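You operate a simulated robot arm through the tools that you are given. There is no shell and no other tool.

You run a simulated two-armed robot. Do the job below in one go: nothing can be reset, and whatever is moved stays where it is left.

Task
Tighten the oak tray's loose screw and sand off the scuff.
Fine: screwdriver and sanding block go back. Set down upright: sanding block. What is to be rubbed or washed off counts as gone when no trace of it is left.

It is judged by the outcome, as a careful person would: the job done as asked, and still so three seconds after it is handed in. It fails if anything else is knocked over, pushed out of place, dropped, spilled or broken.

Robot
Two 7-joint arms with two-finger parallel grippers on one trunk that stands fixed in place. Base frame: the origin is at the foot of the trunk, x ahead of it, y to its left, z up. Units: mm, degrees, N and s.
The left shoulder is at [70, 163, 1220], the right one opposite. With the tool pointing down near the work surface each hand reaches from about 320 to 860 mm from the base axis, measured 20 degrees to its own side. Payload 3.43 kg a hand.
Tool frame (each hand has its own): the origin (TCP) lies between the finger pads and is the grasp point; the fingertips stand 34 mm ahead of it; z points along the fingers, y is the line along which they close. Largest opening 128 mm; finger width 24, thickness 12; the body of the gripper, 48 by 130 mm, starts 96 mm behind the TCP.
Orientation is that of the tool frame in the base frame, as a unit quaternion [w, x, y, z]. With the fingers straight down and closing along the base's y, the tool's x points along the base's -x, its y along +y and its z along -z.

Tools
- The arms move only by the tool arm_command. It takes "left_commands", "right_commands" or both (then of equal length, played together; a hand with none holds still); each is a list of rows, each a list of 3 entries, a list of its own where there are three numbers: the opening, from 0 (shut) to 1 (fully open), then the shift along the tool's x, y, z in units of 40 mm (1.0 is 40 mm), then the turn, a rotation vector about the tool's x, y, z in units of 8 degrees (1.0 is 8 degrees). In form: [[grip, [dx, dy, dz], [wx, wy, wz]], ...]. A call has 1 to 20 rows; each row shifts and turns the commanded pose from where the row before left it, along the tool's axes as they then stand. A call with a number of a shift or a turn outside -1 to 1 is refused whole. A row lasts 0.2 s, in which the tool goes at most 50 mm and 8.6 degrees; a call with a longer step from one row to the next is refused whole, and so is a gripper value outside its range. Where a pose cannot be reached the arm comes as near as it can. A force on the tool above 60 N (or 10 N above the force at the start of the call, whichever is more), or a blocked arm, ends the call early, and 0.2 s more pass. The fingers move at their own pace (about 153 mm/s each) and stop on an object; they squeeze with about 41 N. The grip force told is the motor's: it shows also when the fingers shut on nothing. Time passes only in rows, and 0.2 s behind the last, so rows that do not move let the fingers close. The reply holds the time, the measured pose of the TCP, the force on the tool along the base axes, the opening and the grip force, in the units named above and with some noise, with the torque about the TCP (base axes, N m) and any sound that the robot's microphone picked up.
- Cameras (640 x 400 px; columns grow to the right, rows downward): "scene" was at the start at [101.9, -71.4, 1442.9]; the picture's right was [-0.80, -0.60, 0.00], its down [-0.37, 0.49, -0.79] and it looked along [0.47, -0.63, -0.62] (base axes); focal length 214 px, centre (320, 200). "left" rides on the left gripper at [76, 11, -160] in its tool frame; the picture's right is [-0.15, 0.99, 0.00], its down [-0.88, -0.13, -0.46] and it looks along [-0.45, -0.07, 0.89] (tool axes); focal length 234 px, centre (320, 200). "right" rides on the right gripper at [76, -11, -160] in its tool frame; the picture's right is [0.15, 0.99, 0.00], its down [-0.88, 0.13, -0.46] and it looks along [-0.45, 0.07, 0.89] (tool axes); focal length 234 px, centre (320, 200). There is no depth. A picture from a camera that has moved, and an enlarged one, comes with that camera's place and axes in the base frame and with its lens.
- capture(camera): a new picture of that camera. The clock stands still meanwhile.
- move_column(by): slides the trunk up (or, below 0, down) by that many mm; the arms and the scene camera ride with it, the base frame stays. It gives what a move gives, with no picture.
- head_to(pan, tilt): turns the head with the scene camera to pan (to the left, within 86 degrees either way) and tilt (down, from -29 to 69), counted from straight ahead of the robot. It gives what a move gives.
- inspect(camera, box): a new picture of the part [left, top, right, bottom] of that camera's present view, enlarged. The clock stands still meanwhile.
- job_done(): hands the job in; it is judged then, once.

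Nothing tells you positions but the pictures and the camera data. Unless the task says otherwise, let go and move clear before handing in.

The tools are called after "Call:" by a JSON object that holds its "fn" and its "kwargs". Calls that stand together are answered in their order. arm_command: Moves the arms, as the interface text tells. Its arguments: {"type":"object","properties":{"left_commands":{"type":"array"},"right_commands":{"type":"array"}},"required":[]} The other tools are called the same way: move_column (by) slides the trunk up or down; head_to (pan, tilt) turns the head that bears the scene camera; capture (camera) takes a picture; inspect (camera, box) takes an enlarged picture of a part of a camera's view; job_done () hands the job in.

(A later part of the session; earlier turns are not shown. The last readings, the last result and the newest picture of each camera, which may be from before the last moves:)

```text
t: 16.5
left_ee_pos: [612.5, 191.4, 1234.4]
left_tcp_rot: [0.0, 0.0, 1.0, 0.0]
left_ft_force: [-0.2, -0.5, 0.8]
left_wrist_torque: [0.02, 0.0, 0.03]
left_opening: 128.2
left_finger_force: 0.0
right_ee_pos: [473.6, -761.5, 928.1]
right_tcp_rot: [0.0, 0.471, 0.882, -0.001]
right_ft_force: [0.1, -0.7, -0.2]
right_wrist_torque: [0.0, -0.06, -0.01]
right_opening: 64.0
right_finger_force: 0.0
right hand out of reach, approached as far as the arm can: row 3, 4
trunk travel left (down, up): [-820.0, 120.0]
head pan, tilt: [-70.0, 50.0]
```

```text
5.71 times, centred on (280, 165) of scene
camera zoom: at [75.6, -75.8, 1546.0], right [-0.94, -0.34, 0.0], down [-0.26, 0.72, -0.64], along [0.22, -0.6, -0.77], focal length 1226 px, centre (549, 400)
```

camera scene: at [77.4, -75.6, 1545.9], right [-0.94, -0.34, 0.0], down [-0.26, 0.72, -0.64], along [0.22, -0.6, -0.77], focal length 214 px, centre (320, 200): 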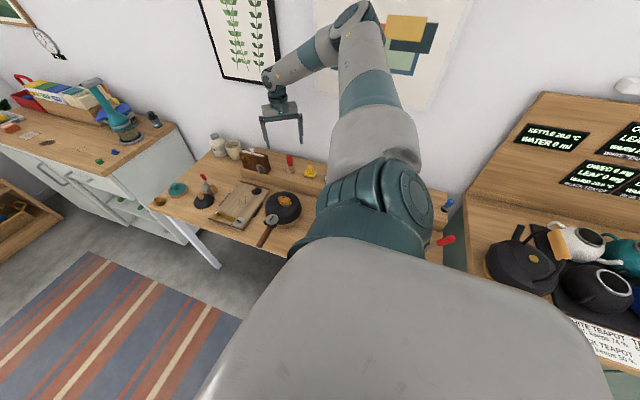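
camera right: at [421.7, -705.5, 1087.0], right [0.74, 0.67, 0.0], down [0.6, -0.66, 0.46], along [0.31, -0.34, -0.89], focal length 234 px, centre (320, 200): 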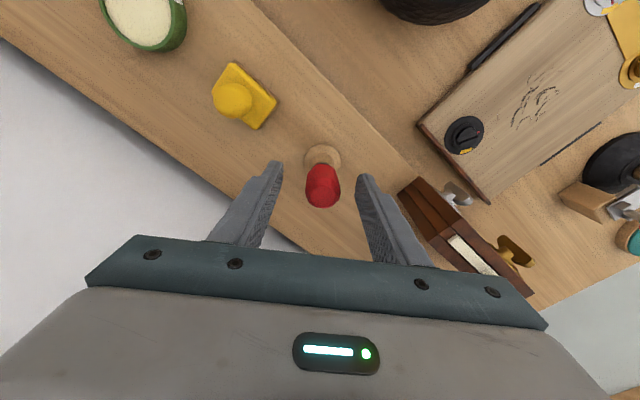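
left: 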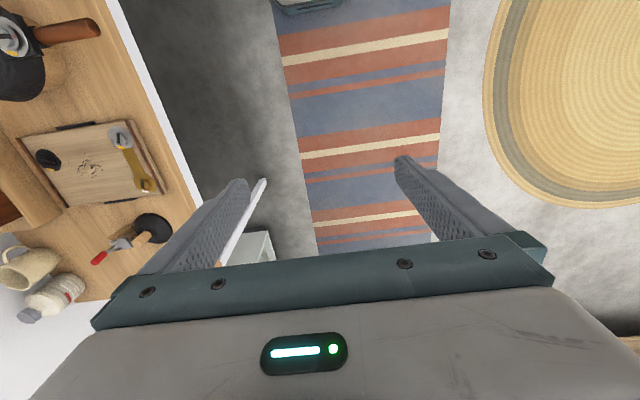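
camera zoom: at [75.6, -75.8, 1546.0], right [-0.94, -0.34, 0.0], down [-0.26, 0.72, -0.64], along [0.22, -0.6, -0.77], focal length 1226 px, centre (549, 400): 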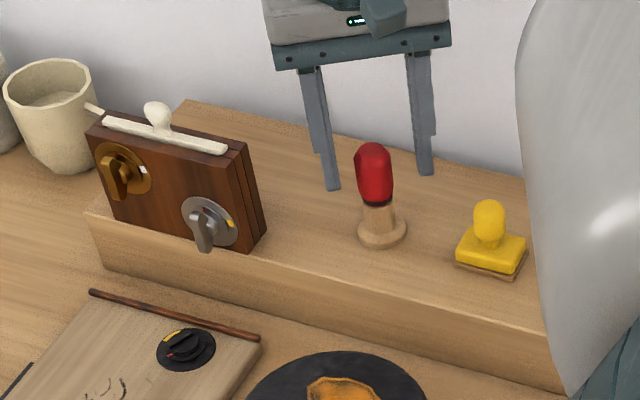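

With the trunk raised this high, the hand can't get low enough out here. I'll lift the hand clear, lower the trunk, and come down again.

Call:
{"fn": "arm_command", "kwargs": {"right_commands": [[0.5, [0, 0, -0.9], [0, 0, 0]], [0.5, [0, 0, -0.9], [0, 0, 0]], [0.5, [0, 0, -0.95], [0, 0, 0]], [0.5, [-0.146, 0.107, 0], [0, 0, 0]]]}}

Call:
{"fn": "move_column", "kwargs": {"by": -100}}

Call:
{"fn": "capture", "kwargs": {"camera": "right"}}

```text
t: 17.5
left_ee_pos: [613.0, 192.8, 1233.0]
left_tcp_rot: [-0.001, -0.002, 1.0, 0.0]
left_ft_force: [-0.3, 0.5, 0.1]
left_wrist_torque: [0.0, 0.03, -0.02]
left_opening: 128.0
left_finger_force: 0.1
right_ee_pos: [483.7, -761.7, 1039.8]
right_tcp_rot: [0.0, 0.471, 0.882, -0.002]
right_ft_force: [0.3, 0.3, 0.2]
right_wrist_torque: [0.02, 0.0, 0.02]
right_opening: 63.8
right_finger_force: 0.1
trunk travel left (down, up): [-820.0, 120.0]
head pan, tilt: [-70.0, 50.0]
```

```text
t: 18.9
left_ee_pos: [611.8, 193.9, 1133.3]
left_tcp_rot: [0.0, -0.001, 1.0, 0.0]
left_ft_force: [-0.2, -0.2, 0.6]
left_wrist_torque: [0.01, 0.0, 0.04]
left_opening: 127.8
left_finger_force: 0.0
right_ee_pos: [484.0, -762.2, 941.4]
right_tcp_rot: [0.001, 0.471, 0.882, -0.001]
right_ft_force: [0.0, 0.6, 0.4]
right_wrist_torque: [0.0, -0.04, -0.04]
right_opening: 64.1
right_finger_force: 0.0
trunk travel left (down, up): [-720.0, 220.0]
head pan, tilt: [-70.0, 50.0]
```

```text
taken
camera right: at [430.6, -706.7, 1099.8], right [0.74, 0.67, 0.0], down [0.6, -0.66, 0.46], along [0.31, -0.34, -0.89], focal length 234 px, centre (320, 200)
```

right: 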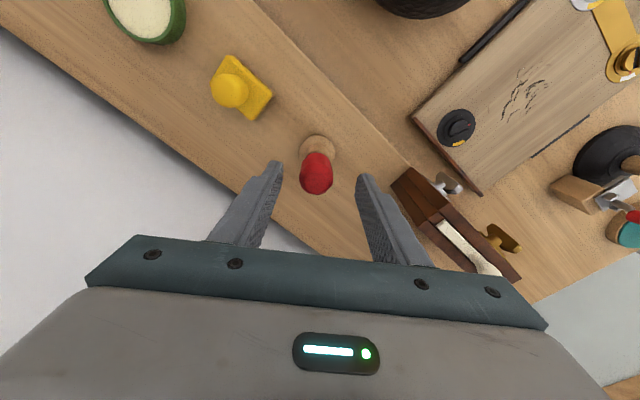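

The handle is about 4 mm off-centre. I'll correct that and descend to grasp.

Call:
{"fn": "arm_command", "kwargs": {"right_commands": [[0.5, [0.0, -0.1, 0.4], [0, 0, 0]], [0.5, [0, 0, 0.4], [0, 0, 0]], [0.5, [0, 0, 0.3], [0, 0, 0]], [0.5, [0, 0, 0], [0, 0, 0]]]}}

Call:
{"fn": "capture", "kwargs": {"camera": "right"}}

Call:
{"fn": "inspect", "kwargs": {"camera": "scene", "box": [230, 120, 330, 190]}}

```text
t: 19.9
left_ee_pos: [612.2, 192.6, 1133.9]
left_tcp_rot: [0.0, -0.002, 1.0, 0.0]
left_ft_force: [0.4, -0.1, -0.3]
left_wrist_torque: [0.02, 0.03, 0.03]
left_opening: 128.2
left_finger_force: 0.0
right_ee_pos: [480.2, -764.7, 895.7]
right_tcp_rot: [0.001, 0.469, 0.883, -0.001]
right_ft_force: [0.5, 0.8, 0.6]
right_wrist_torque: [0.0, 0.01, 0.0]
right_opening: 63.7
right_finger_force: 0.0
trunk travel left (down, up): [-720.0, 220.0]
head pan, tilt: [-70.0, 50.0]
```

```text
taken
camera right: at [427.5, -708.2, 1056.0], right [0.74, 0.67, 0.0], down [0.6, -0.66, 0.46], along [0.31, -0.34, -0.89], focal length 234 px, centre (320, 200)
```

right: 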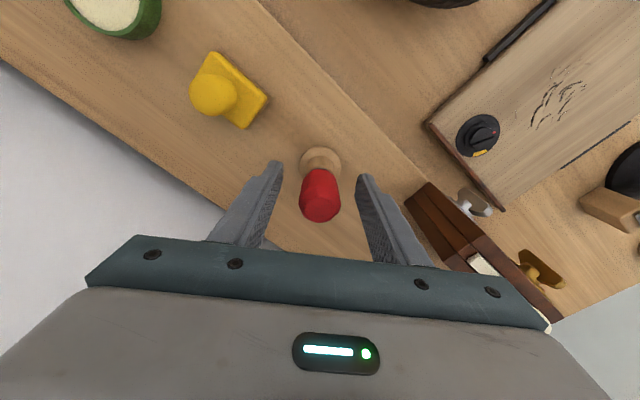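

```text
5.71 times, centred on (280, 155) of scene
camera zoom: at [76.3, -74.9, 1446.0], right [-0.94, -0.34, 0.0], down [-0.26, 0.72, -0.64], along [0.22, -0.6, -0.77], focal length 1226 px, centre (549, 457)
```

zoom: 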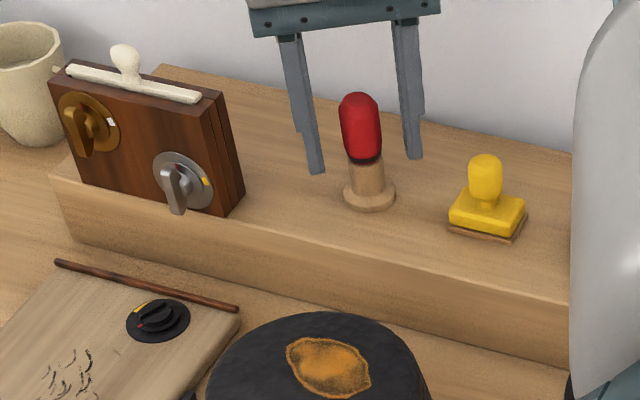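

Alignment is good, so I'm closing on the handle.

Call:
{"fn": "arm_command", "kwargs": {"right_commands": [[0, [0, 0, 0], [0, 0, 0]], [0, [0, 0, 0], [0, 0, 0]], [0, [0, 0, 0], [0, 0, 0]]]}}

Call:
{"fn": "capture", "kwargs": {"camera": "right"}}

```text
t: 20.7
left_ee_pos: [612.2, 191.7, 1134.1]
left_tcp_rot: [0.0, -0.001, 1.0, 0.001]
left_ft_force: [-0.5, 0.7, -0.1]
left_wrist_torque: [0.0, -0.04, 0.0]
left_opening: 128.2
left_finger_force: 0.0
right_ee_pos: [479.7, -764.0, 895.9]
right_tcp_rot: [0.0, 0.469, 0.883, -0.002]
right_ft_force: [-0.7, 0.6, -0.5]
right_wrist_torque: [0.01, -0.02, -0.04]
right_opening: 28.8
right_finger_force: 41.2
trunk travel left (down, up): [-720.0, 220.0]
head pan, tilt: [-70.0, 50.0]
```

```text
taken
camera right: at [427.6, -708.1, 1056.1], right [0.74, 0.67, 0.0], down [0.6, -0.66, 0.46], along [0.31, -0.34, -0.89], focal length 234 px, centre (320, 200)
```

right: 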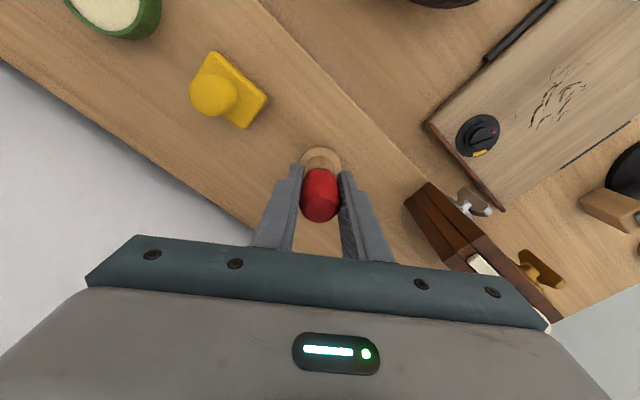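

Gripped at 28.8 mm opening. I'm noting this pose for the return trip, [479.8, −764.2, 895.8]. Lifting straight up.

Call:
{"fn": "arm_command", "kwargs": {"right_commands": [[0, [0, 0, -0.4], [0, 0, 0]], [0, [0, 0, -0.5], [0, 0, 0]], [0, [0, 0, -0.6], [0, 0, 0]], [0, [0, 0, -0.6], [0, 0, 0]]]}}

Call:
{"fn": "inspect", "kwargs": {"camera": "scene", "box": [230, 100, 330, 190]}}

Call:
{"fn": "capture", "kwargs": {"camera": "right"}}

```text
t: 21.7
left_ee_pos: [613.1, 193.6, 1132.4]
left_tcp_rot: [0.0, -0.001, 1.0, 0.0]
left_ft_force: [0.6, -0.4, 0.6]
left_wrist_torque: [0.01, -0.01, 0.0]
left_opening: 127.9
left_finger_force: 0.0
right_ee_pos: [479.8, -764.2, 979.1]
right_tcp_rot: [0.001, 0.471, 0.882, -0.003]
right_ft_force: [0.5, 0.4, -0.8]
right_wrist_torque: [0.0, 0.0, 0.01]
right_opening: 29.2
right_finger_force: 41.6
trunk travel left (down, up): [-720.0, 220.0]
head pan, tilt: [-70.0, 50.0]
```

```text
4.44 times, centred on (280, 145) of scene
camera zoom: at [76.1, -74.4, 1446.0], right [-0.94, -0.34, 0.0], down [-0.26, 0.72, -0.64], along [0.22, -0.6, -0.77], focal length 953 px, centre (498, 444)
```

zoom: 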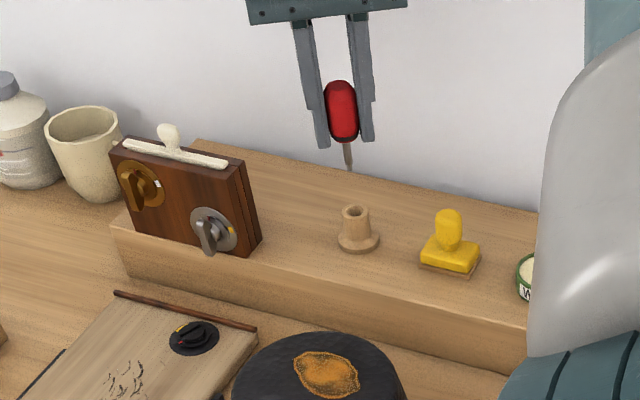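

```text
taken
camera right: at [427.3, -708.3, 1138.7], right [0.74, 0.67, 0.0], down [0.6, -0.66, 0.46], along [0.31, -0.34, -0.89], focal length 234 px, centre (320, 200)
```

right: 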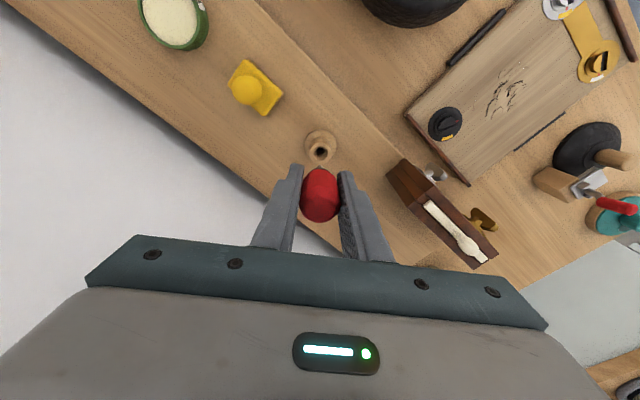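

The screwdriver came out cleanly with a short steel blade. I'll look at the blade's orientation.

Call:
{"fn": "inspect", "kwargs": {"camera": "scene", "box": [291, 115, 321, 145]}}

Call:
{"fn": "inspect", "kwargs": {"camera": "right", "box": [300, 125, 350, 215]}}

```text
13.33 times, centred on (306, 130) of scene
camera zoom: at [76.1, -74.4, 1446.0], right [-0.94, -0.34, 0.0], down [-0.26, 0.72, -0.64], along [0.22, -0.6, -0.77], focal length 2860 px, centre (507, 1133)
```

zoom: 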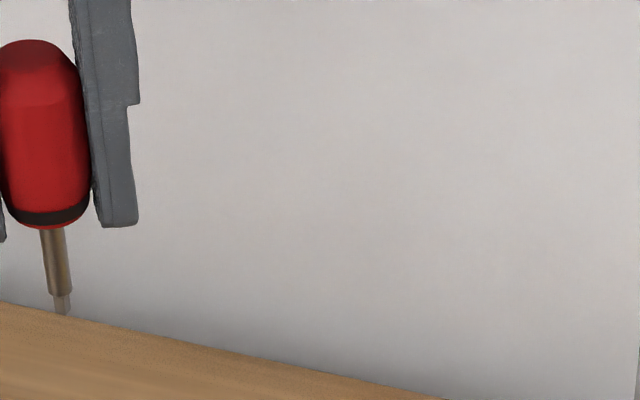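

```text
4.44 times, centred on (325, 170) of right
camera zoom: at [427.3, -708.3, 1138.7], right [0.74, 0.67, 0.0], down [0.6, -0.66, 0.46], along [0.31, -0.34, -0.89], focal length 1041 px, centre (298, 333)
```

zoom: 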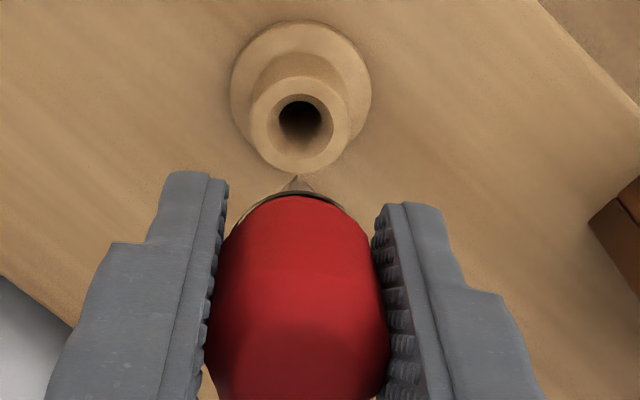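

I'll zoom in more tightly on the tip.

Call:
{"fn": "inspect", "kwargs": {"camera": "scene", "box": [286, 126, 302, 142]}}

Call:
{"fn": "inspect", "kwargs": {"camera": "right", "box": [310, 155, 330, 175]}}

```text
16.00 times, centred on (294, 134) of scene
camera zoom: at [76.1, -74.4, 1446.0], right [-0.94, -0.34, 0.0], down [-0.26, 0.72, -0.64], along [0.22, -0.6, -0.77], focal length 3432 px, centre (736, 1256)
```

zoom: 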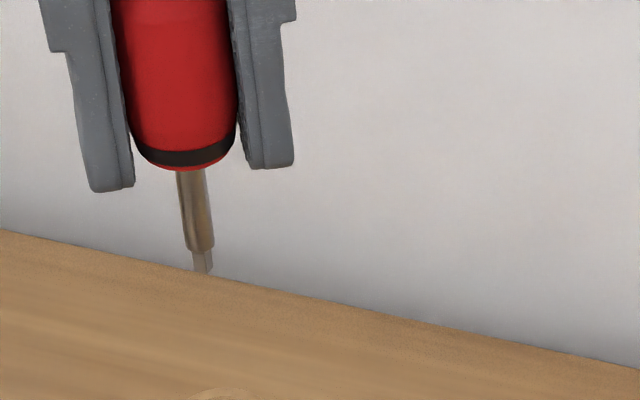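

```text
16.00 times, centred on (320, 165) of right
camera zoom: at [427.3, -708.3, 1138.7], right [0.74, 0.67, 0.0], down [0.6, -0.66, 0.46], along [0.31, -0.34, -0.89], focal length 3747 px, centre (320, 760)
```

zoom: 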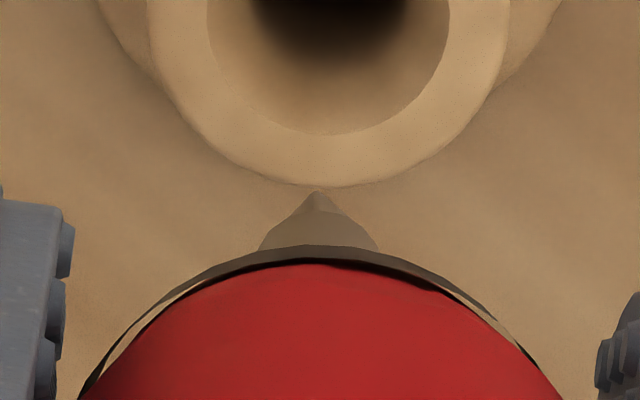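

The tip sits about 72 mm below the TCP, on axis. I'll carry the screwdriver over the tray and look closely at the black screw and the blade.

Call:
{"fn": "arm_command", "kwargs": {"right_commands": [[0, [0.6, 0.4, -0.15], [0, 0, 0]], [0, [0.667, 0.444, -0.15], [0, 0, 0]], [0, [0.667, 0.444, -0.15], [0, 0, 0]], [0, [0.667, 0.444, 0], [0, 0, 0]], [0, [0.667, 0.444, 0], [0, 0, 0]], [0, [-0.21, 0.76, 0], [0, 0, 0]], [0, [-0.21, 0.76, 0], [0, 0, 0]], [0, [-0.21, 0.76, 0], [0, 0, 0]], [0, [0, 0, 0], [0, 0, 0]]]}}

Call:
{"fn": "capture", "kwargs": {"camera": "right"}}

Call:
{"fn": "capture", "kwargs": {"camera": "scene"}}

```text
t: 23.7
left_ee_pos: [613.2, 191.5, 1134.9]
left_tcp_rot: [0.0, -0.002, 1.0, 0.0]
left_ft_force: [0.1, -0.3, 0.3]
left_wrist_torque: [0.01, -0.01, 0.0]
left_opening: 128.3
left_finger_force: 0.0
right_ee_pos: [566.6, -577.4, 995.1]
right_tcp_rot: [0.001, 0.47, 0.883, -0.003]
right_ft_force: [0.0, -1.0, -0.5]
right_wrist_torque: [0.02, 0.0, 0.02]
right_opening: 28.6
right_finger_force: 40.6
trunk travel left (down, up): [-720.0, 220.0]
head pan, tilt: [-70.0, 50.0]
```

```text
taken
camera right: at [514.7, -521.3, 1154.8], right [0.74, 0.67, 0.0], down [0.6, -0.66, 0.46], along [0.31, -0.34, -0.89], focal length 234 px, centre (320, 200)
```

right: 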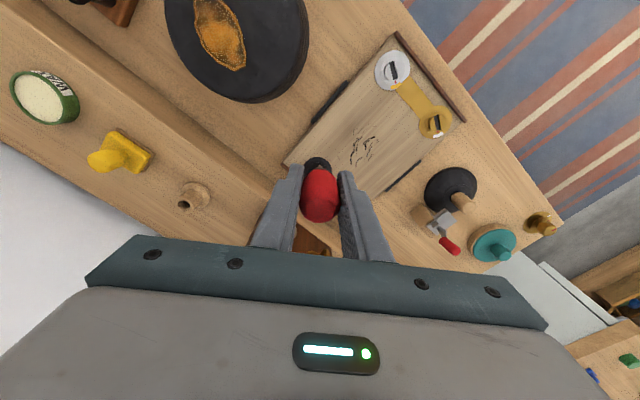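

```text
taken
camera scene: at [75.8, -75.5, 1446.0], right [-0.94, -0.34, 0.0], down [-0.26, 0.72, -0.64], along [0.22, -0.6, -0.77], focal length 214 px, centre (320, 200)
```

scene: 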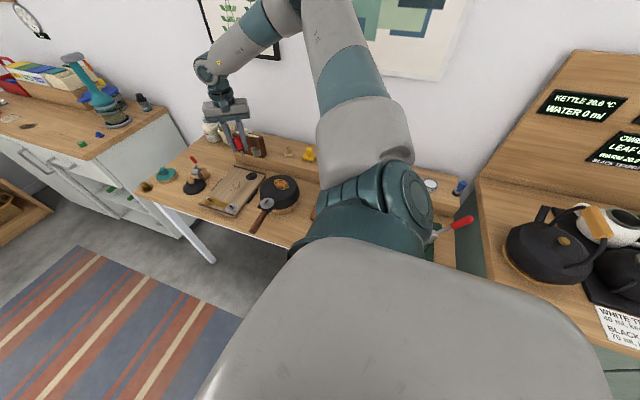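

Zooming on the tip and the screws from here.

Call:
{"fn": "inspect", "kwargs": {"camera": "scene", "box": [233, 146, 253, 166]}}

Call:
{"fn": "inspect", "kwargs": {"camera": "right", "box": [370, 40, 460, 140]}}

Call:
{"fn": "inspect", "kwargs": {"camera": "right", "box": [290, 140, 350, 180]}}

```text
16.00 times, centred on (243, 156) of scene
camera zoom: at [75.8, -75.5, 1446.0], right [-0.94, -0.34, 0.0], down [-0.26, 0.72, -0.64], along [0.22, -0.6, -0.77], focal length 3432 px, centre (1552, 904)
```

zoom: 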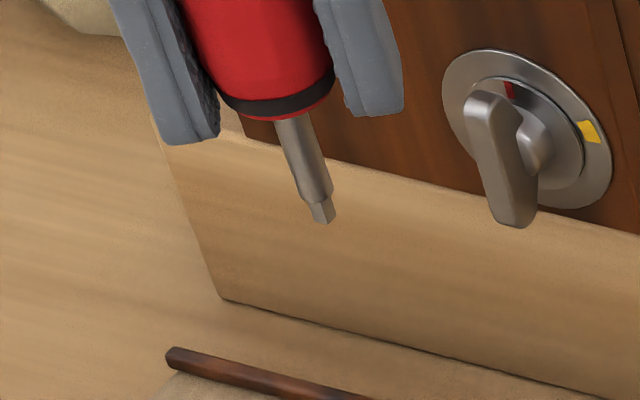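

```text
4.00 times, centred on (415, 90) of right
camera zoom: at [514.7, -521.3, 1154.8], right [0.74, 0.67, 0.0], down [0.6, -0.66, 0.46], along [0.31, -0.34, -0.89], focal length 937 px, centre (-60, 640)
```

zoom: 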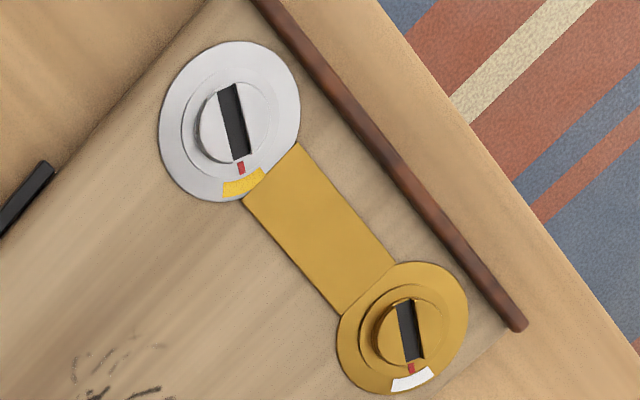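

```text
10.00 times, centred on (320, 160) of right
camera zoom: at [514.7, -521.3, 1154.8], right [0.74, 0.67, 0.0], down [0.6, -0.66, 0.46], along [0.31, -0.34, -0.89], focal length 2342 px, centre (320, 600)
```

zoom: 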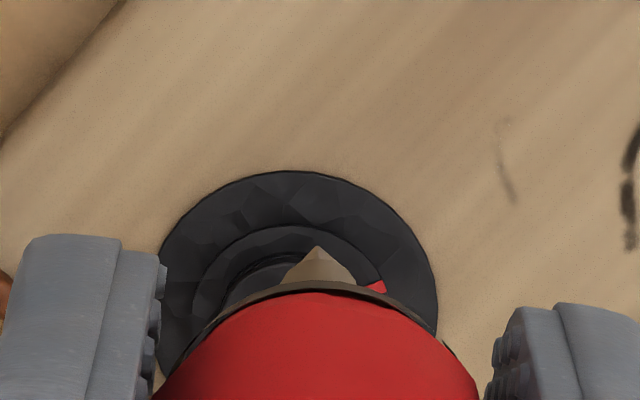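

The tip is a small square-section bit. I'll back the hand off a little for an unobstructed close-up of the black screw.

Call:
{"fn": "arm_command", "kwargs": {"right_commands": [[0, [0.65, 0, 0.3], [0, 0, 0]], [0, [0.65, 0, 0.3], [0, 0, 0]], [0, [0.3, 0, 0.3], [0, 0, 0]], [0, [0, 0, 0], [0, 0, 0]]]}}

Call:
{"fn": "inspect", "kwargs": {"camera": "right", "box": [280, 80, 360, 160]}}

Call:
{"fn": "capture", "kwargs": {"camera": "right"}}

```text
t: 24.7
left_ee_pos: [612.0, 191.2, 1133.2]
left_tcp_rot: [0.001, -0.001, 1.0, 0.0]
left_ft_force: [-1.0, -0.5, 0.0]
left_wrist_torque: [-0.01, 0.0, 0.02]
left_opening: 128.2
left_finger_force: 0.1
right_ee_pos: [533.7, -523.9, 958.2]
right_tcp_rot: [0.001, 0.47, 0.883, -0.002]
right_ft_force: [0.1, 0.9, -1.0]
right_wrist_torque: [0.01, 0.02, -0.02]
right_opening: 28.8
right_finger_force: 41.3
trunk travel left (down, up): [-720.0, 220.0]
head pan, tilt: [-70.0, 50.0]
```

```text
5.00 times, centred on (320, 120) of right
camera zoom: at [482.2, -467.9, 1117.6], right [0.74, 0.67, 0.0], down [0.6, -0.66, 0.46], along [0.31, -0.34, -0.89], focal length 1171 px, centre (320, 600)
```

zoom: 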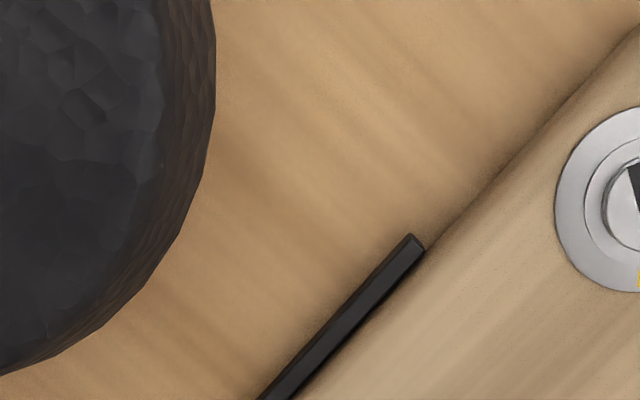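

```text
taken
camera right: at [482.2, -467.9, 1117.6], right [0.74, 0.67, 0.0], down [0.6, -0.66, 0.46], along [0.31, -0.34, -0.89], focal length 234 px, centre (320, 200)
```

right: 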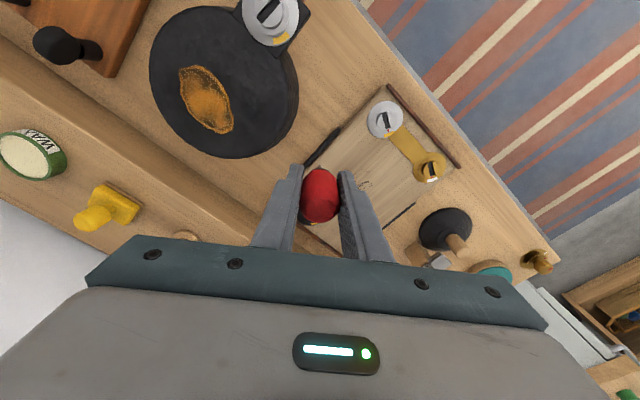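

That went the wrong way for the view. I'll move the hand out beyond and to the side of the screw, so both cameras can see it.

Call:
{"fn": "arm_command", "kwargs": {"right_commands": [[0, [-0.6, -0.3, -0.4], [0, 0, 0]], [0, [-0.8, -0.38, -0.4], [0, 0, 0]], [0, [-0.8, -0.38, 0], [0, 0, 0]], [0, [-0.8, -0.38, 0], [0, 0, 0]], [0, [0, 0, 0], [0, 0, 0]]]}}

Call:
{"fn": "inspect", "kwargs": {"camera": "scene", "box": [236, 161, 266, 191]}}

Call:
{"fn": "capture", "kwargs": {"camera": "right"}}

```text
t: 25.9
left_ee_pos: [612.2, 192.1, 1132.5]
left_tcp_rot: [-0.001, -0.001, 1.0, 0.0]
left_ft_force: [-1.0, 0.2, 0.2]
left_wrist_torque: [-0.05, -0.01, 0.0]
left_opening: 128.0
left_finger_force: 0.0
right_ee_pos: [553.5, -657.3, 993.3]
right_tcp_rot: [0.001, 0.47, 0.883, -0.002]
right_ft_force: [0.8, -0.1, -0.1]
right_wrist_torque: [-0.02, -0.02, -0.01]
right_opening: 28.6
right_finger_force: 41.0
trunk travel left (down, up): [-720.0, 220.0]
head pan, tilt: [-70.0, 50.0]
```

```text
13.33 times, centred on (251, 176) of scene
camera zoom: at [76.4, -74.3, 1446.0], right [-0.94, -0.34, 0.0], down [-0.26, 0.72, -0.64], along [0.22, -0.6, -0.77], focal length 2860 px, centre (1240, 520)
```

zoom: 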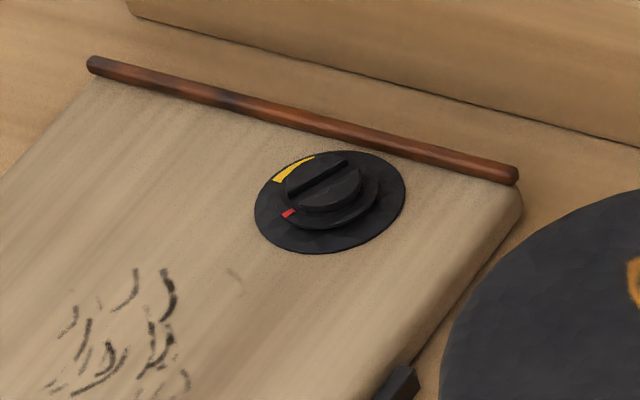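

```text
taken
camera right: at [500.8, -601.8, 1152.3], right [0.74, 0.67, 0.0], down [0.6, -0.66, 0.46], along [0.31, -0.34, -0.89], focal length 234 px, centre (320, 200)
```

right: 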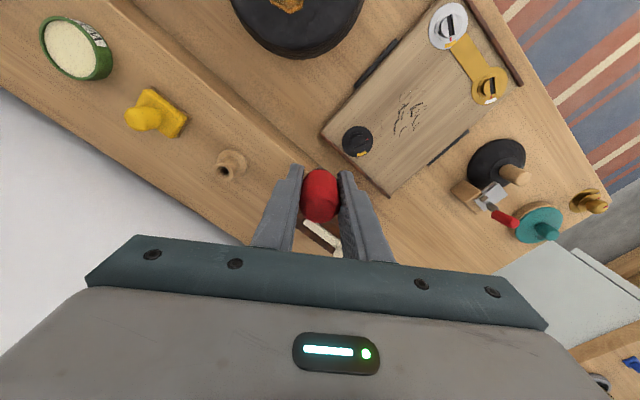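

Now a close zoom of the black screw from the right camera.

Call:
{"fn": "inspect", "kwargs": {"camera": "right", "box": [337, 122, 377, 162]}}

Call:
{"fn": "inspect", "kwargs": {"camera": "right", "box": [425, 0, 515, 110]}}

Call:
{"fn": "inspect", "kwargs": {"camera": "scene", "box": [244, 168, 256, 180]}}

```text
10.00 times, centred on (357, 142) of right
camera zoom: at [500.8, -601.8, 1152.3], right [0.74, 0.67, 0.0], down [0.6, -0.66, 0.46], along [0.31, -0.34, -0.89], focal length 2342 px, centre (-50, 780)
```

zoom: 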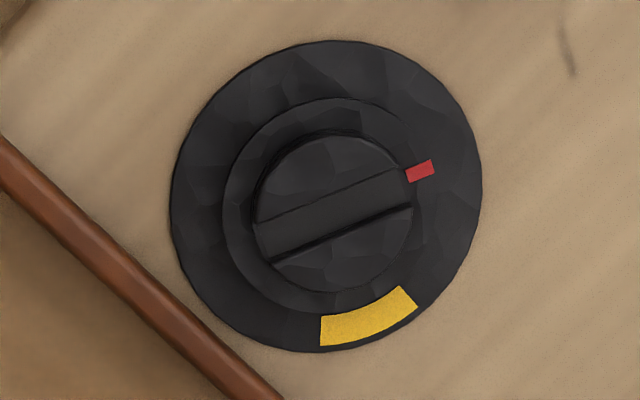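

```text
3.64 times, centred on (470, 55) of right
camera zoom: at [500.8, -601.8, 1152.3], right [0.74, 0.67, 0.0], down [0.6, -0.66, 0.46], along [0.31, -0.34, -0.89], focal length 852 px, centre (-226, 727)
```

zoom: 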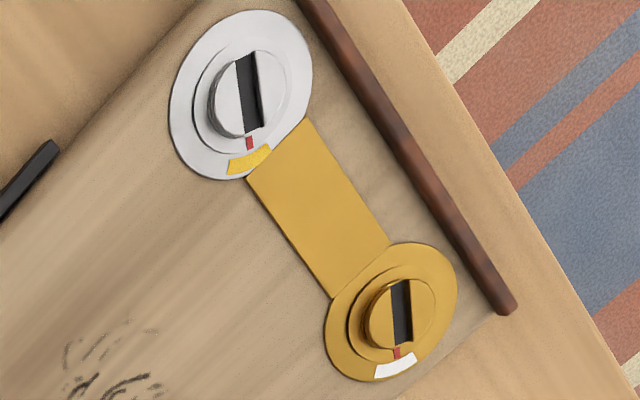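

```text
16.00 times, centred on (250, 174) of scene
camera zoom: at [76.4, -74.3, 1446.0], right [-0.94, -0.34, 0.0], down [-0.26, 0.72, -0.64], along [0.22, -0.6, -0.77], focal length 3432 px, centre (1440, 616)
```

zoom: 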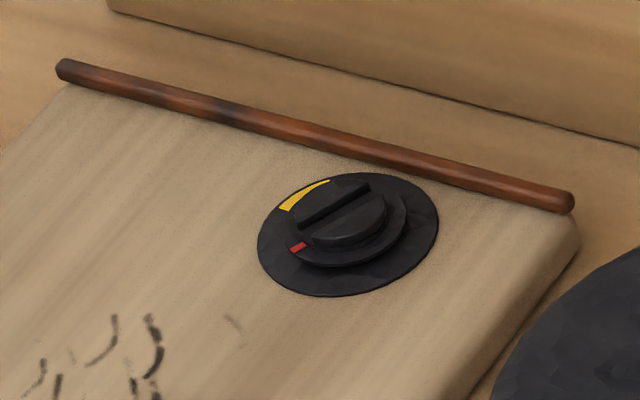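

The black screw is at about [607, −626.5] with its top at z≈777. Its red mark is at azimuth ≈62° and the band centre at ≈−26°, so it needs about 88° clockwise. I still have to determine the blade shape and orientation, so I'll view the tip at several yaws.

Call:
{"fn": "inspect", "kwargs": {"camera": "scene", "box": [250, 140, 266, 156]}}

Call:
{"fn": "arm_command", "kwargs": {"right_commands": [[0, [0, 0, 0], [0, 0, 1]], [0, [0, 0, 0], [0, 0, 1]], [0, [0, 0, 0], [0, 0, 1]], [0, [0, 0, 0], [0, 0, 0]]]}}

Call:
{"fn": "inspect", "kwargs": {"camera": "scene", "box": [250, 140, 266, 156]}}

Call:
{"fn": "arm_command", "kwargs": {"right_commands": [[0, [0, 0, 0], [0, 0, 1]], [0, [0, 0, 0], [0, 0, 1]], [0, [0, 0, 0], [0, 0, 1]], [0, [0, 0, 0], [0, 0, 0]]]}}

Call:
{"fn": "inspect", "kwargs": {"camera": "scene", "box": [250, 140, 266, 156]}}

```text
16.00 times, centred on (258, 148) of scene
camera zoom: at [76.4, -74.3, 1446.0], right [-0.94, -0.34, 0.0], down [-0.26, 0.72, -0.64], along [0.22, -0.6, -0.77], focal length 3432 px, centre (1312, 1032)
```

zoom: 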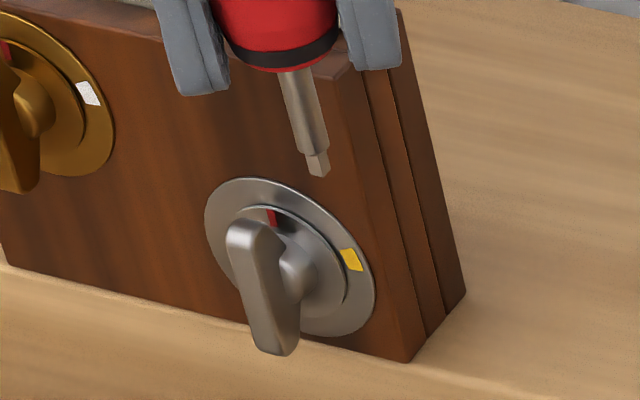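

```text
t: 26.9
left_ee_pos: [613.2, 192.1, 1133.2]
left_tcp_rot: [0.0, -0.001, 1.0, -0.001]
left_ft_force: [-0.6, -0.1, 0.1]
left_wrist_torque: [-0.01, 0.04, 0.02]
left_opening: 128.1
left_finger_force: 0.0
right_ee_pos: [551.6, -656.8, 992.9]
right_tcp_rot: [0.002, 0.643, 0.766, -0.001]
right_ft_force: [0.4, -0.2, -0.9]
right_wrist_torque: [-0.01, 0.0, -0.02]
right_opening: 29.1
right_finger_force: 40.9
trunk travel left (down, up): [-720.0, 220.0]
head pan, tilt: [-70.0, 50.0]
```

```text
16.00 times, centred on (258, 148) of scene
camera zoom: at [76.4, -75.0, 1446.0], right [-0.94, -0.34, 0.0], down [-0.26, 0.72, -0.64], along [0.22, -0.6, -0.77], focal length 3432 px, centre (1312, 1032)
```

zoom: 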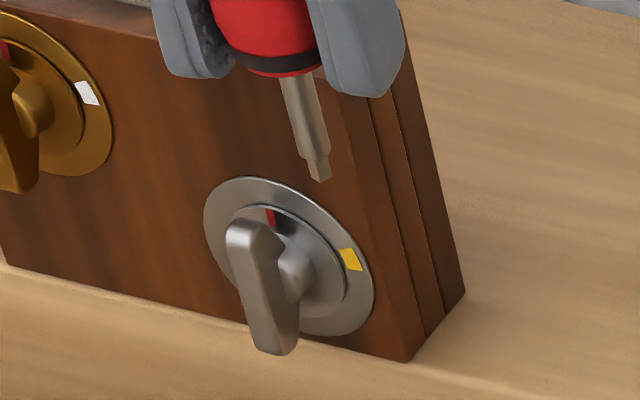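

```text
t: 27.9
left_ee_pos: [612.9, 191.5, 1132.5]
left_tcp_rot: [-0.001, -0.001, 1.0, 0.0]
left_ft_force: [-0.2, -0.5, -0.4]
left_wrist_torque: [0.01, 0.0, 0.0]
left_opening: 128.1
left_finger_force: 0.0
right_ee_pos: [550.8, -656.6, 993.4]
right_tcp_rot: [0.001, 0.789, 0.614, -0.001]
right_ft_force: [0.2, -0.1, -1.1]
right_wrist_torque: [-0.04, -0.03, 0.03]
right_opening: 28.9
right_finger_force: 41.0
trunk travel left (down, up): [-720.0, 220.0]
head pan, tilt: [-70.0, 50.0]
```

```text
16.00 times, centred on (258, 148) of scene
camera zoom: at [76.5, -75.0, 1445.9], right [-0.94, -0.34, 0.0], down [-0.26, 0.72, -0.64], along [0.22, -0.6, -0.77], focal length 3432 px, centre (1312, 1032)
```

zoom: 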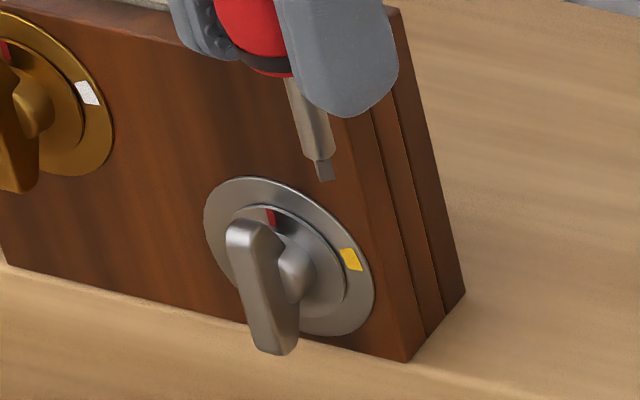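

The tip is a 4 mm square bit, so what matters is the axis being centred and having about 88° of clockwise wrist range left. I'll move high above the screw and test how far the wrist can yaw there.

Call:
{"fn": "arm_command", "kwargs": {"right_commands": [[0, [0.535, 0.585, 0], [0, 0, 0]], [0, [0.535, 0.585, 0], [0, 0, 0]], [0, [0, 0, 0.5], [0, 0, 1]], [0, [0, 0, 0.5], [0, 0, 1]], [0, [0, 0, 0], [0, 0, 1]], [0, [0, 0, 0], [0, 0, 1]], [0, [0, 0, 0], [0, 0, 1]], [0, [0, 0, 0], [0, 0, 1]], [0, [0, 0, 0], [0, 0, 1]], [0, [0, 0, 0], [0, 0, 1]]]}}

Call:
{"fn": "capture", "kwargs": {"camera": "scene"}}

Call:
{"fn": "capture", "kwargs": {"camera": "right"}}

```text
t: 30.1
left_ee_pos: [613.3, 191.7, 1133.7]
left_tcp_rot: [0.0, -0.001, 1.0, 0.0]
left_ft_force: [-0.7, 0.7, -0.7]
left_wrist_torque: [0.01, 0.01, 0.01]
left_opening: 128.1
left_finger_force: 0.0
right_ee_pos: [607.9, -625.0, 953.5]
right_tcp_rot: [0.001, 0.995, 0.103, -0.001]
right_ft_force: [0.6, 0.3, -0.6]
right_wrist_torque: [-0.02, 0.0, 0.0]
right_opening: 28.7
right_finger_force: 41.2
trunk travel left (down, up): [-720.0, 220.0]
head pan, tilt: [-70.0, 50.0]
```

```text
taken
camera scene: at [76.7, -74.7, 1445.9], right [-0.94, -0.34, 0.0], down [-0.26, 0.72, -0.64], along [0.22, -0.6, -0.77], focal length 214 px, centre (320, 200)
```

scene: 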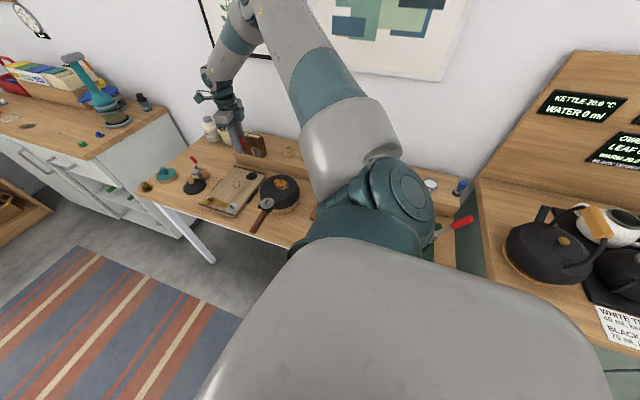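

```text
taken
camera right: at [679.0, -599.5, 1113.4], right [0.35, -0.94, 0.0], down [-0.84, -0.31, 0.46], along [-0.43, -0.16, -0.89], focal length 234 px, centre (320, 200)
```

right: 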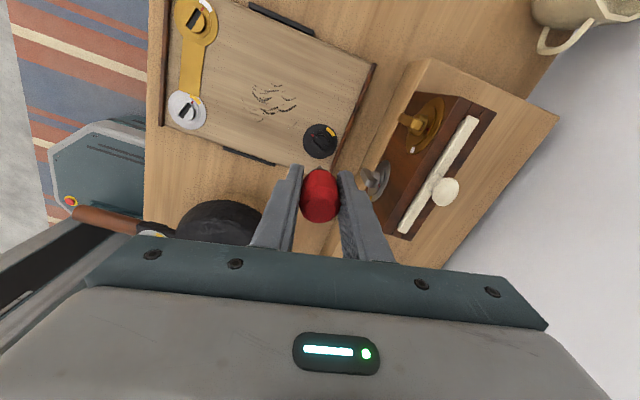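

Yaw reaches 168° with no trouble, so there is ample clockwise range, and the screw is visible from this side too. I'll zoom to fix its centre precisely.

Call:
{"fn": "inspect", "kwargs": {"camera": "right", "box": [300, 120, 340, 160]}}

Call:
{"fn": "inspect", "kwargs": {"camera": "right", "box": [300, 150, 340, 190]}}

Call:
{"fn": "inspect", "kwargs": {"camera": "scene", "box": [226, 140, 266, 190]}}

```text
10.00 times, centred on (320, 140) of right
camera zoom: at [679.0, -599.5, 1113.4], right [0.35, -0.94, 0.0], down [-0.84, -0.31, 0.46], along [-0.43, -0.16, -0.89], focal length 2342 px, centre (320, 800)
```

zoom: 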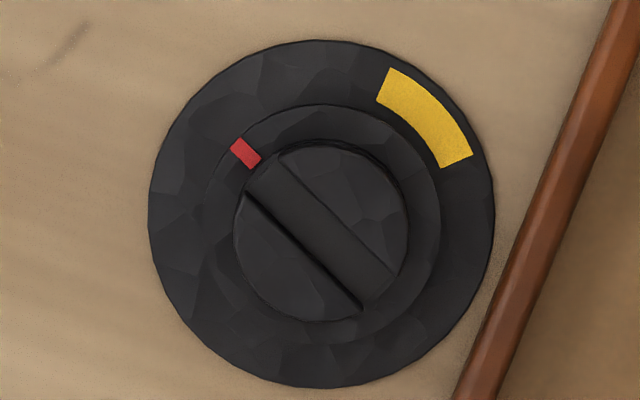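

```text
10.00 times, centred on (320, 170) of right
camera zoom: at [679.0, -599.5, 1113.4], right [0.35, -0.94, 0.0], down [-0.84, -0.31, 0.46], along [-0.43, -0.16, -0.89], focal length 2342 px, centre (320, 500)
```

zoom: 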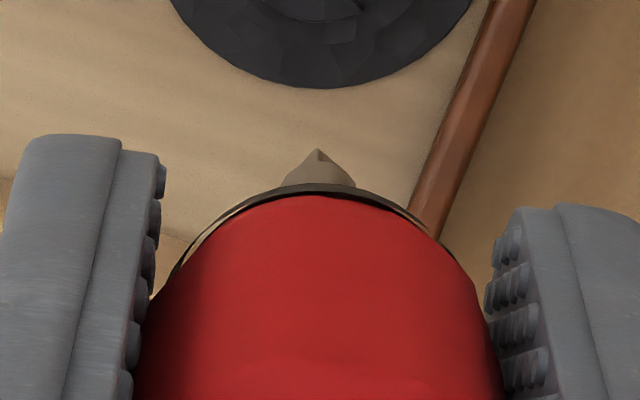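

```text
8.00 times, centred on (246, 165) of scene
camera zoom: at [76.7, -74.7, 1445.9], right [-0.94, -0.34, 0.0], down [-0.26, 0.72, -0.64], along [0.22, -0.6, -0.77], focal length 1716 px, centre (912, 480)
```

zoom: 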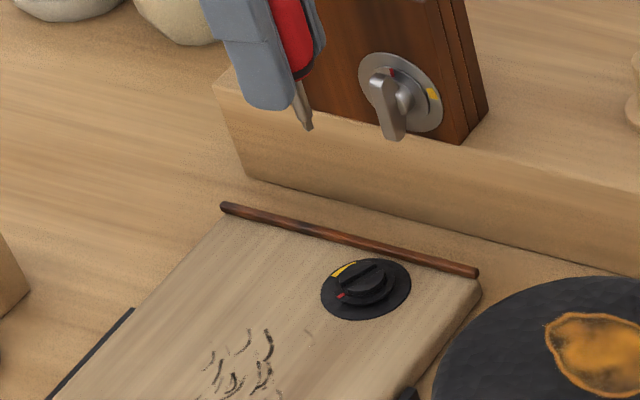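

The screw lies within about 0.4 mm of the tool axis in this direction. I'll yaw back to the starting angle (~78°), which lets me check centring in the perpendicular direction.

Call:
{"fn": "arm_command", "kwargs": {"right_commands": [[0, [0, 0, 0], [0, 0, -1]], [0, [0, 0, 0], [0, 0, -1]], [0, [0, 0, 0], [0, 0, -1]], [0, [0, 0, 0], [0, 0, -1]], [0, [0, 0, 0], [0, 0, -1]], [0, [0, 0, 0], [0, 0, -1]], [0, [0, 0, 0], [0, 0, -1]], [0, [0, 0, 0], [0, 0, -1]], [0, [0, 0, 0], [0, 0, -1]], [0, [0, 0, 0], [0, 0, -1]], [0, [0, 0, 0], [0, 0, -1]], [0, [0, 0, 0], [0, 0, -0.25]], [0, [0, 0, 0], [0, 0, 0]]]}}

Call:
{"fn": "inspect", "kwargs": {"camera": "right", "box": [300, 120, 340, 160]}}

Call:
{"fn": "inspect", "kwargs": {"camera": "right", "box": [300, 150, 340, 190]}}

```text
t: 32.9
left_ee_pos: [612.2, 191.1, 1133.7]
left_tcp_rot: [-0.001, -0.001, 1.0, 0.001]
left_ft_force: [0.1, 0.0, -1.3]
left_wrist_torque: [-0.01, -0.03, 0.03]
left_opening: 128.2
left_finger_force: 0.0
right_ee_pos: [607.5, -626.5, 953.2]
right_tcp_rot: [0.002, 0.63, 0.777, -0.002]
right_ft_force: [-0.2, 0.1, -0.2]
right_wrist_torque: [-0.01, -0.01, -0.03]
right_opening: 29.0
right_finger_force: 40.2
trunk travel left (down, up): [-720.0, 220.0]
head pan, tilt: [-70.0, 50.0]
```

```text
10.00 times, centred on (320, 140) of right
camera zoom: at [580.8, -555.3, 1112.5], right [0.94, 0.35, 0.0], down [0.31, -0.83, 0.46], along [0.16, -0.43, -0.89], focal length 2342 px, centre (320, 800)
```

zoom: 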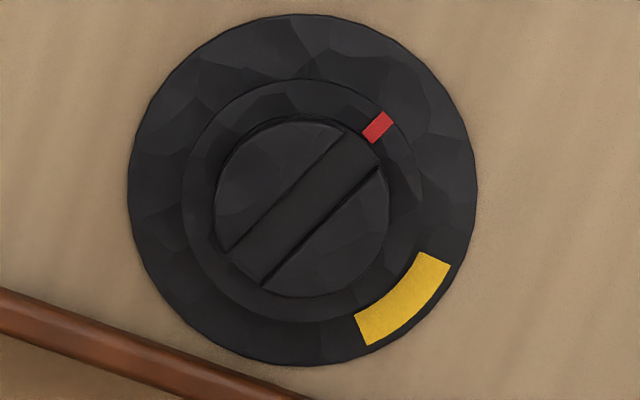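

```text
10.00 times, centred on (320, 170) of right
camera zoom: at [580.8, -555.3, 1112.5], right [0.94, 0.35, 0.0], down [0.31, -0.83, 0.46], along [0.16, -0.43, -0.89], focal length 2342 px, centre (320, 500)
```

zoom: 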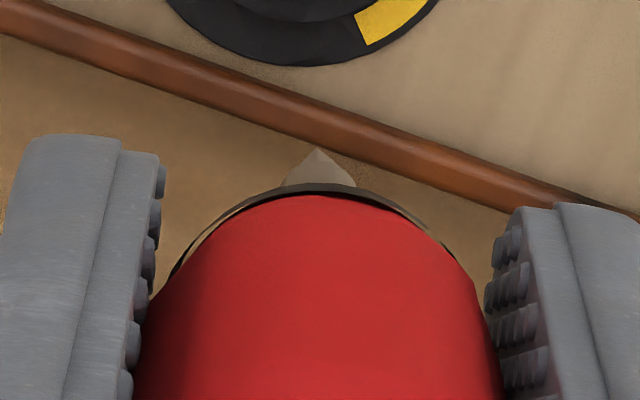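

The screw is about 2.4 mm in −x and 1.3 mm in −y from the tool axis. I'll correct that, align the bit with the slot (yaw ≈71°), and descend to hover just above.

Call:
{"fn": "arm_command", "kwargs": {"right_commands": [[0, [-0.0195, -0.0654, 0], [0, 0, 0]], [0, [0, 0, 0.5], [0, 0, -0.875]], [0, [0, 0, 0.6], [0, 0, 0]], [0, [0, 0, 0.6], [0, 0, 0]], [0, [0, 0, 0.3], [0, 0, 0]], [0, [0, 0, 0], [0, 0, 0]]]}}

Call:
{"fn": "inspect", "kwargs": {"camera": "scene", "box": [236, 151, 266, 191]}}

Call:
{"fn": "capture", "kwargs": {"camera": "right"}}

```text
t: 34.3
left_ee_pos: [612.7, 191.6, 1134.3]
left_tcp_rot: [0.0, -0.001, 1.0, 0.001]
left_ft_force: [0.8, 0.0, -0.7]
left_wrist_torque: [-0.02, -0.01, -0.02]
left_opening: 128.1
left_finger_force: 0.0
right_ee_pos: [603.8, -628.7, 873.1]
right_tcp_rot: [0.002, 0.582, 0.813, -0.002]
right_ft_force: [-0.1, 0.2, -1.2]
right_wrist_torque: [-0.02, -0.02, 0.03]
right_opening: 29.1
right_finger_force: 41.6
trunk travel left (down, up): [-720.0, 220.0]
head pan, tilt: [-70.0, 50.0]
```

```text
10.00 times, centred on (251, 171) of scene
camera zoom: at [75.6, -75.9, 1446.0], right [-0.94, -0.34, 0.0], down [-0.26, 0.72, -0.64], along [0.22, -0.6, -0.77], focal length 2145 px, centre (1010, 490)
```

zoom: 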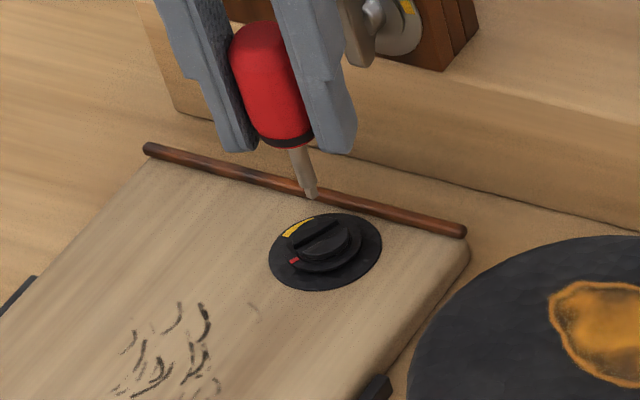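

```text
taken
camera right: at [567.7, -560.8, 1032.2], right [0.89, 0.46, 0.0], down [0.41, -0.79, 0.46], along [0.21, -0.41, -0.89], focal length 234 px, centre (320, 200)
```

right: 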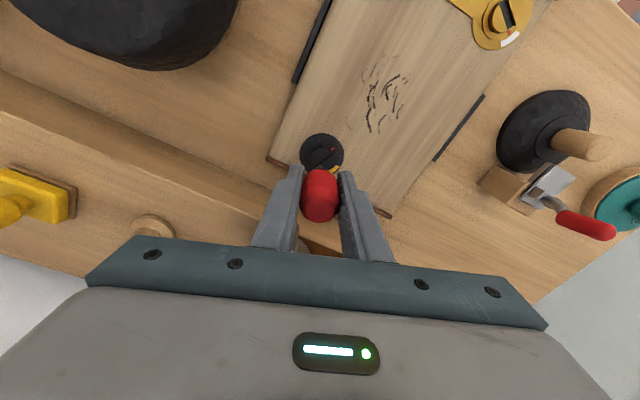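

The tip hovers roughly 24 mm above the screw. I'll zoom both cameras to verify centring.

Call:
{"fn": "inspect", "kwargs": {"camera": "scene", "box": [244, 162, 260, 178]}}

Call:
{"fn": "inspect", "kwargs": {"camera": "right", "box": [300, 130, 340, 170]}}

```text
16.00 times, centred on (252, 170) of scene
camera zoom: at [75.6, -75.9, 1446.0], right [-0.94, -0.34, 0.0], down [-0.26, 0.72, -0.64], along [0.22, -0.6, -0.77], focal length 3432 px, centre (1408, 680)
```

zoom: 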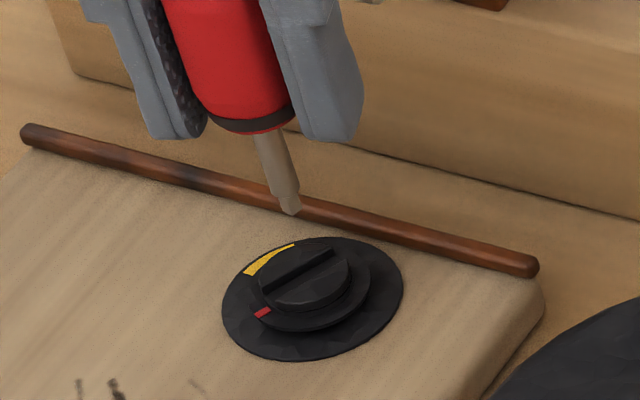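

```text
10.00 times, centred on (320, 150) of right
camera zoom: at [567.7, -560.8, 1032.2], right [0.89, 0.46, 0.0], down [0.41, -0.79, 0.46], along [0.21, -0.41, -0.89], focal length 2342 px, centre (320, 700)
```

zoom: 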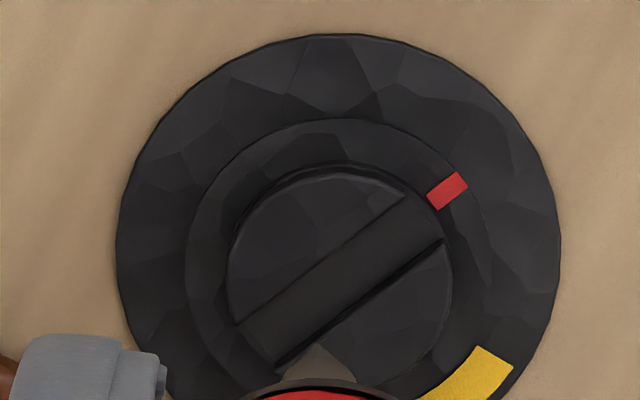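

Both cameras agree the screw is now about 2.6 mm to the tool's +y side. I'll correct and check again.

Call:
{"fn": "arm_command", "kwargs": {"right_commands": [[0, [-0.025, 0.065, 0], [0, 0, 0]], [0, [0, 0, 0], [0, 0, 0]], [0, [0, 0, 0], [0, 0, 0]], [0, [0, 0, 0], [0, 0, 0]]]}}

Call:
{"fn": "inspect", "kwargs": {"camera": "right", "box": [300, 130, 340, 170]}}

Call:
{"fn": "inspect", "kwargs": {"camera": "scene", "box": [244, 162, 260, 178]}}

```text
t: 35.3
left_ee_pos: [612.3, 191.9, 1134.0]
left_tcp_rot: [0.001, -0.001, 1.0, 0.0]
left_ft_force: [1.2, 0.9, 0.7]
left_wrist_torque: [-0.01, -0.01, -0.02]
left_opening: 128.0
left_finger_force: 0.1
right_ee_pos: [604.9, -626.4, 873.4]
right_tcp_rot: [0.002, 0.581, 0.814, -0.001]
right_ft_force: [0.2, 0.5, -0.7]
right_wrist_torque: [-0.01, -0.02, 0.0]
right_opening: 28.8
right_finger_force: 41.2
right hand out of reach, approached as far as the arm can: row 1
trunk travel left (down, up): [-720.0, 220.0]
head pan, tilt: [-70.0, 50.0]
```

```text
10.00 times, centred on (320, 150) of right
camera zoom: at [568.4, -559.8, 1032.4], right [0.89, 0.46, 0.0], down [0.41, -0.79, 0.46], along [0.21, -0.41, -0.89], focal length 2342 px, centre (320, 700)
```

zoom: 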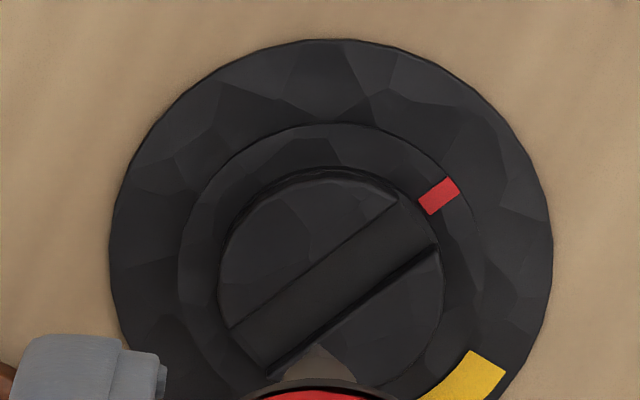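

```text
16.00 times, centred on (252, 170) of scene
camera zoom: at [76.5, -74.9, 1446.0], right [-0.94, -0.34, 0.0], down [-0.26, 0.72, -0.64], along [0.22, -0.6, -0.77], focal length 3432 px, centre (1408, 680)
```

zoom: 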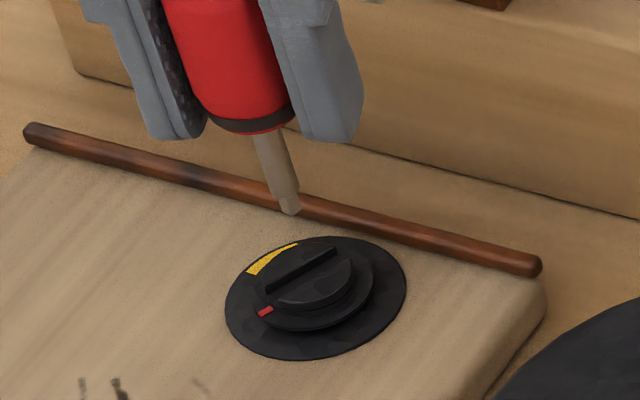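

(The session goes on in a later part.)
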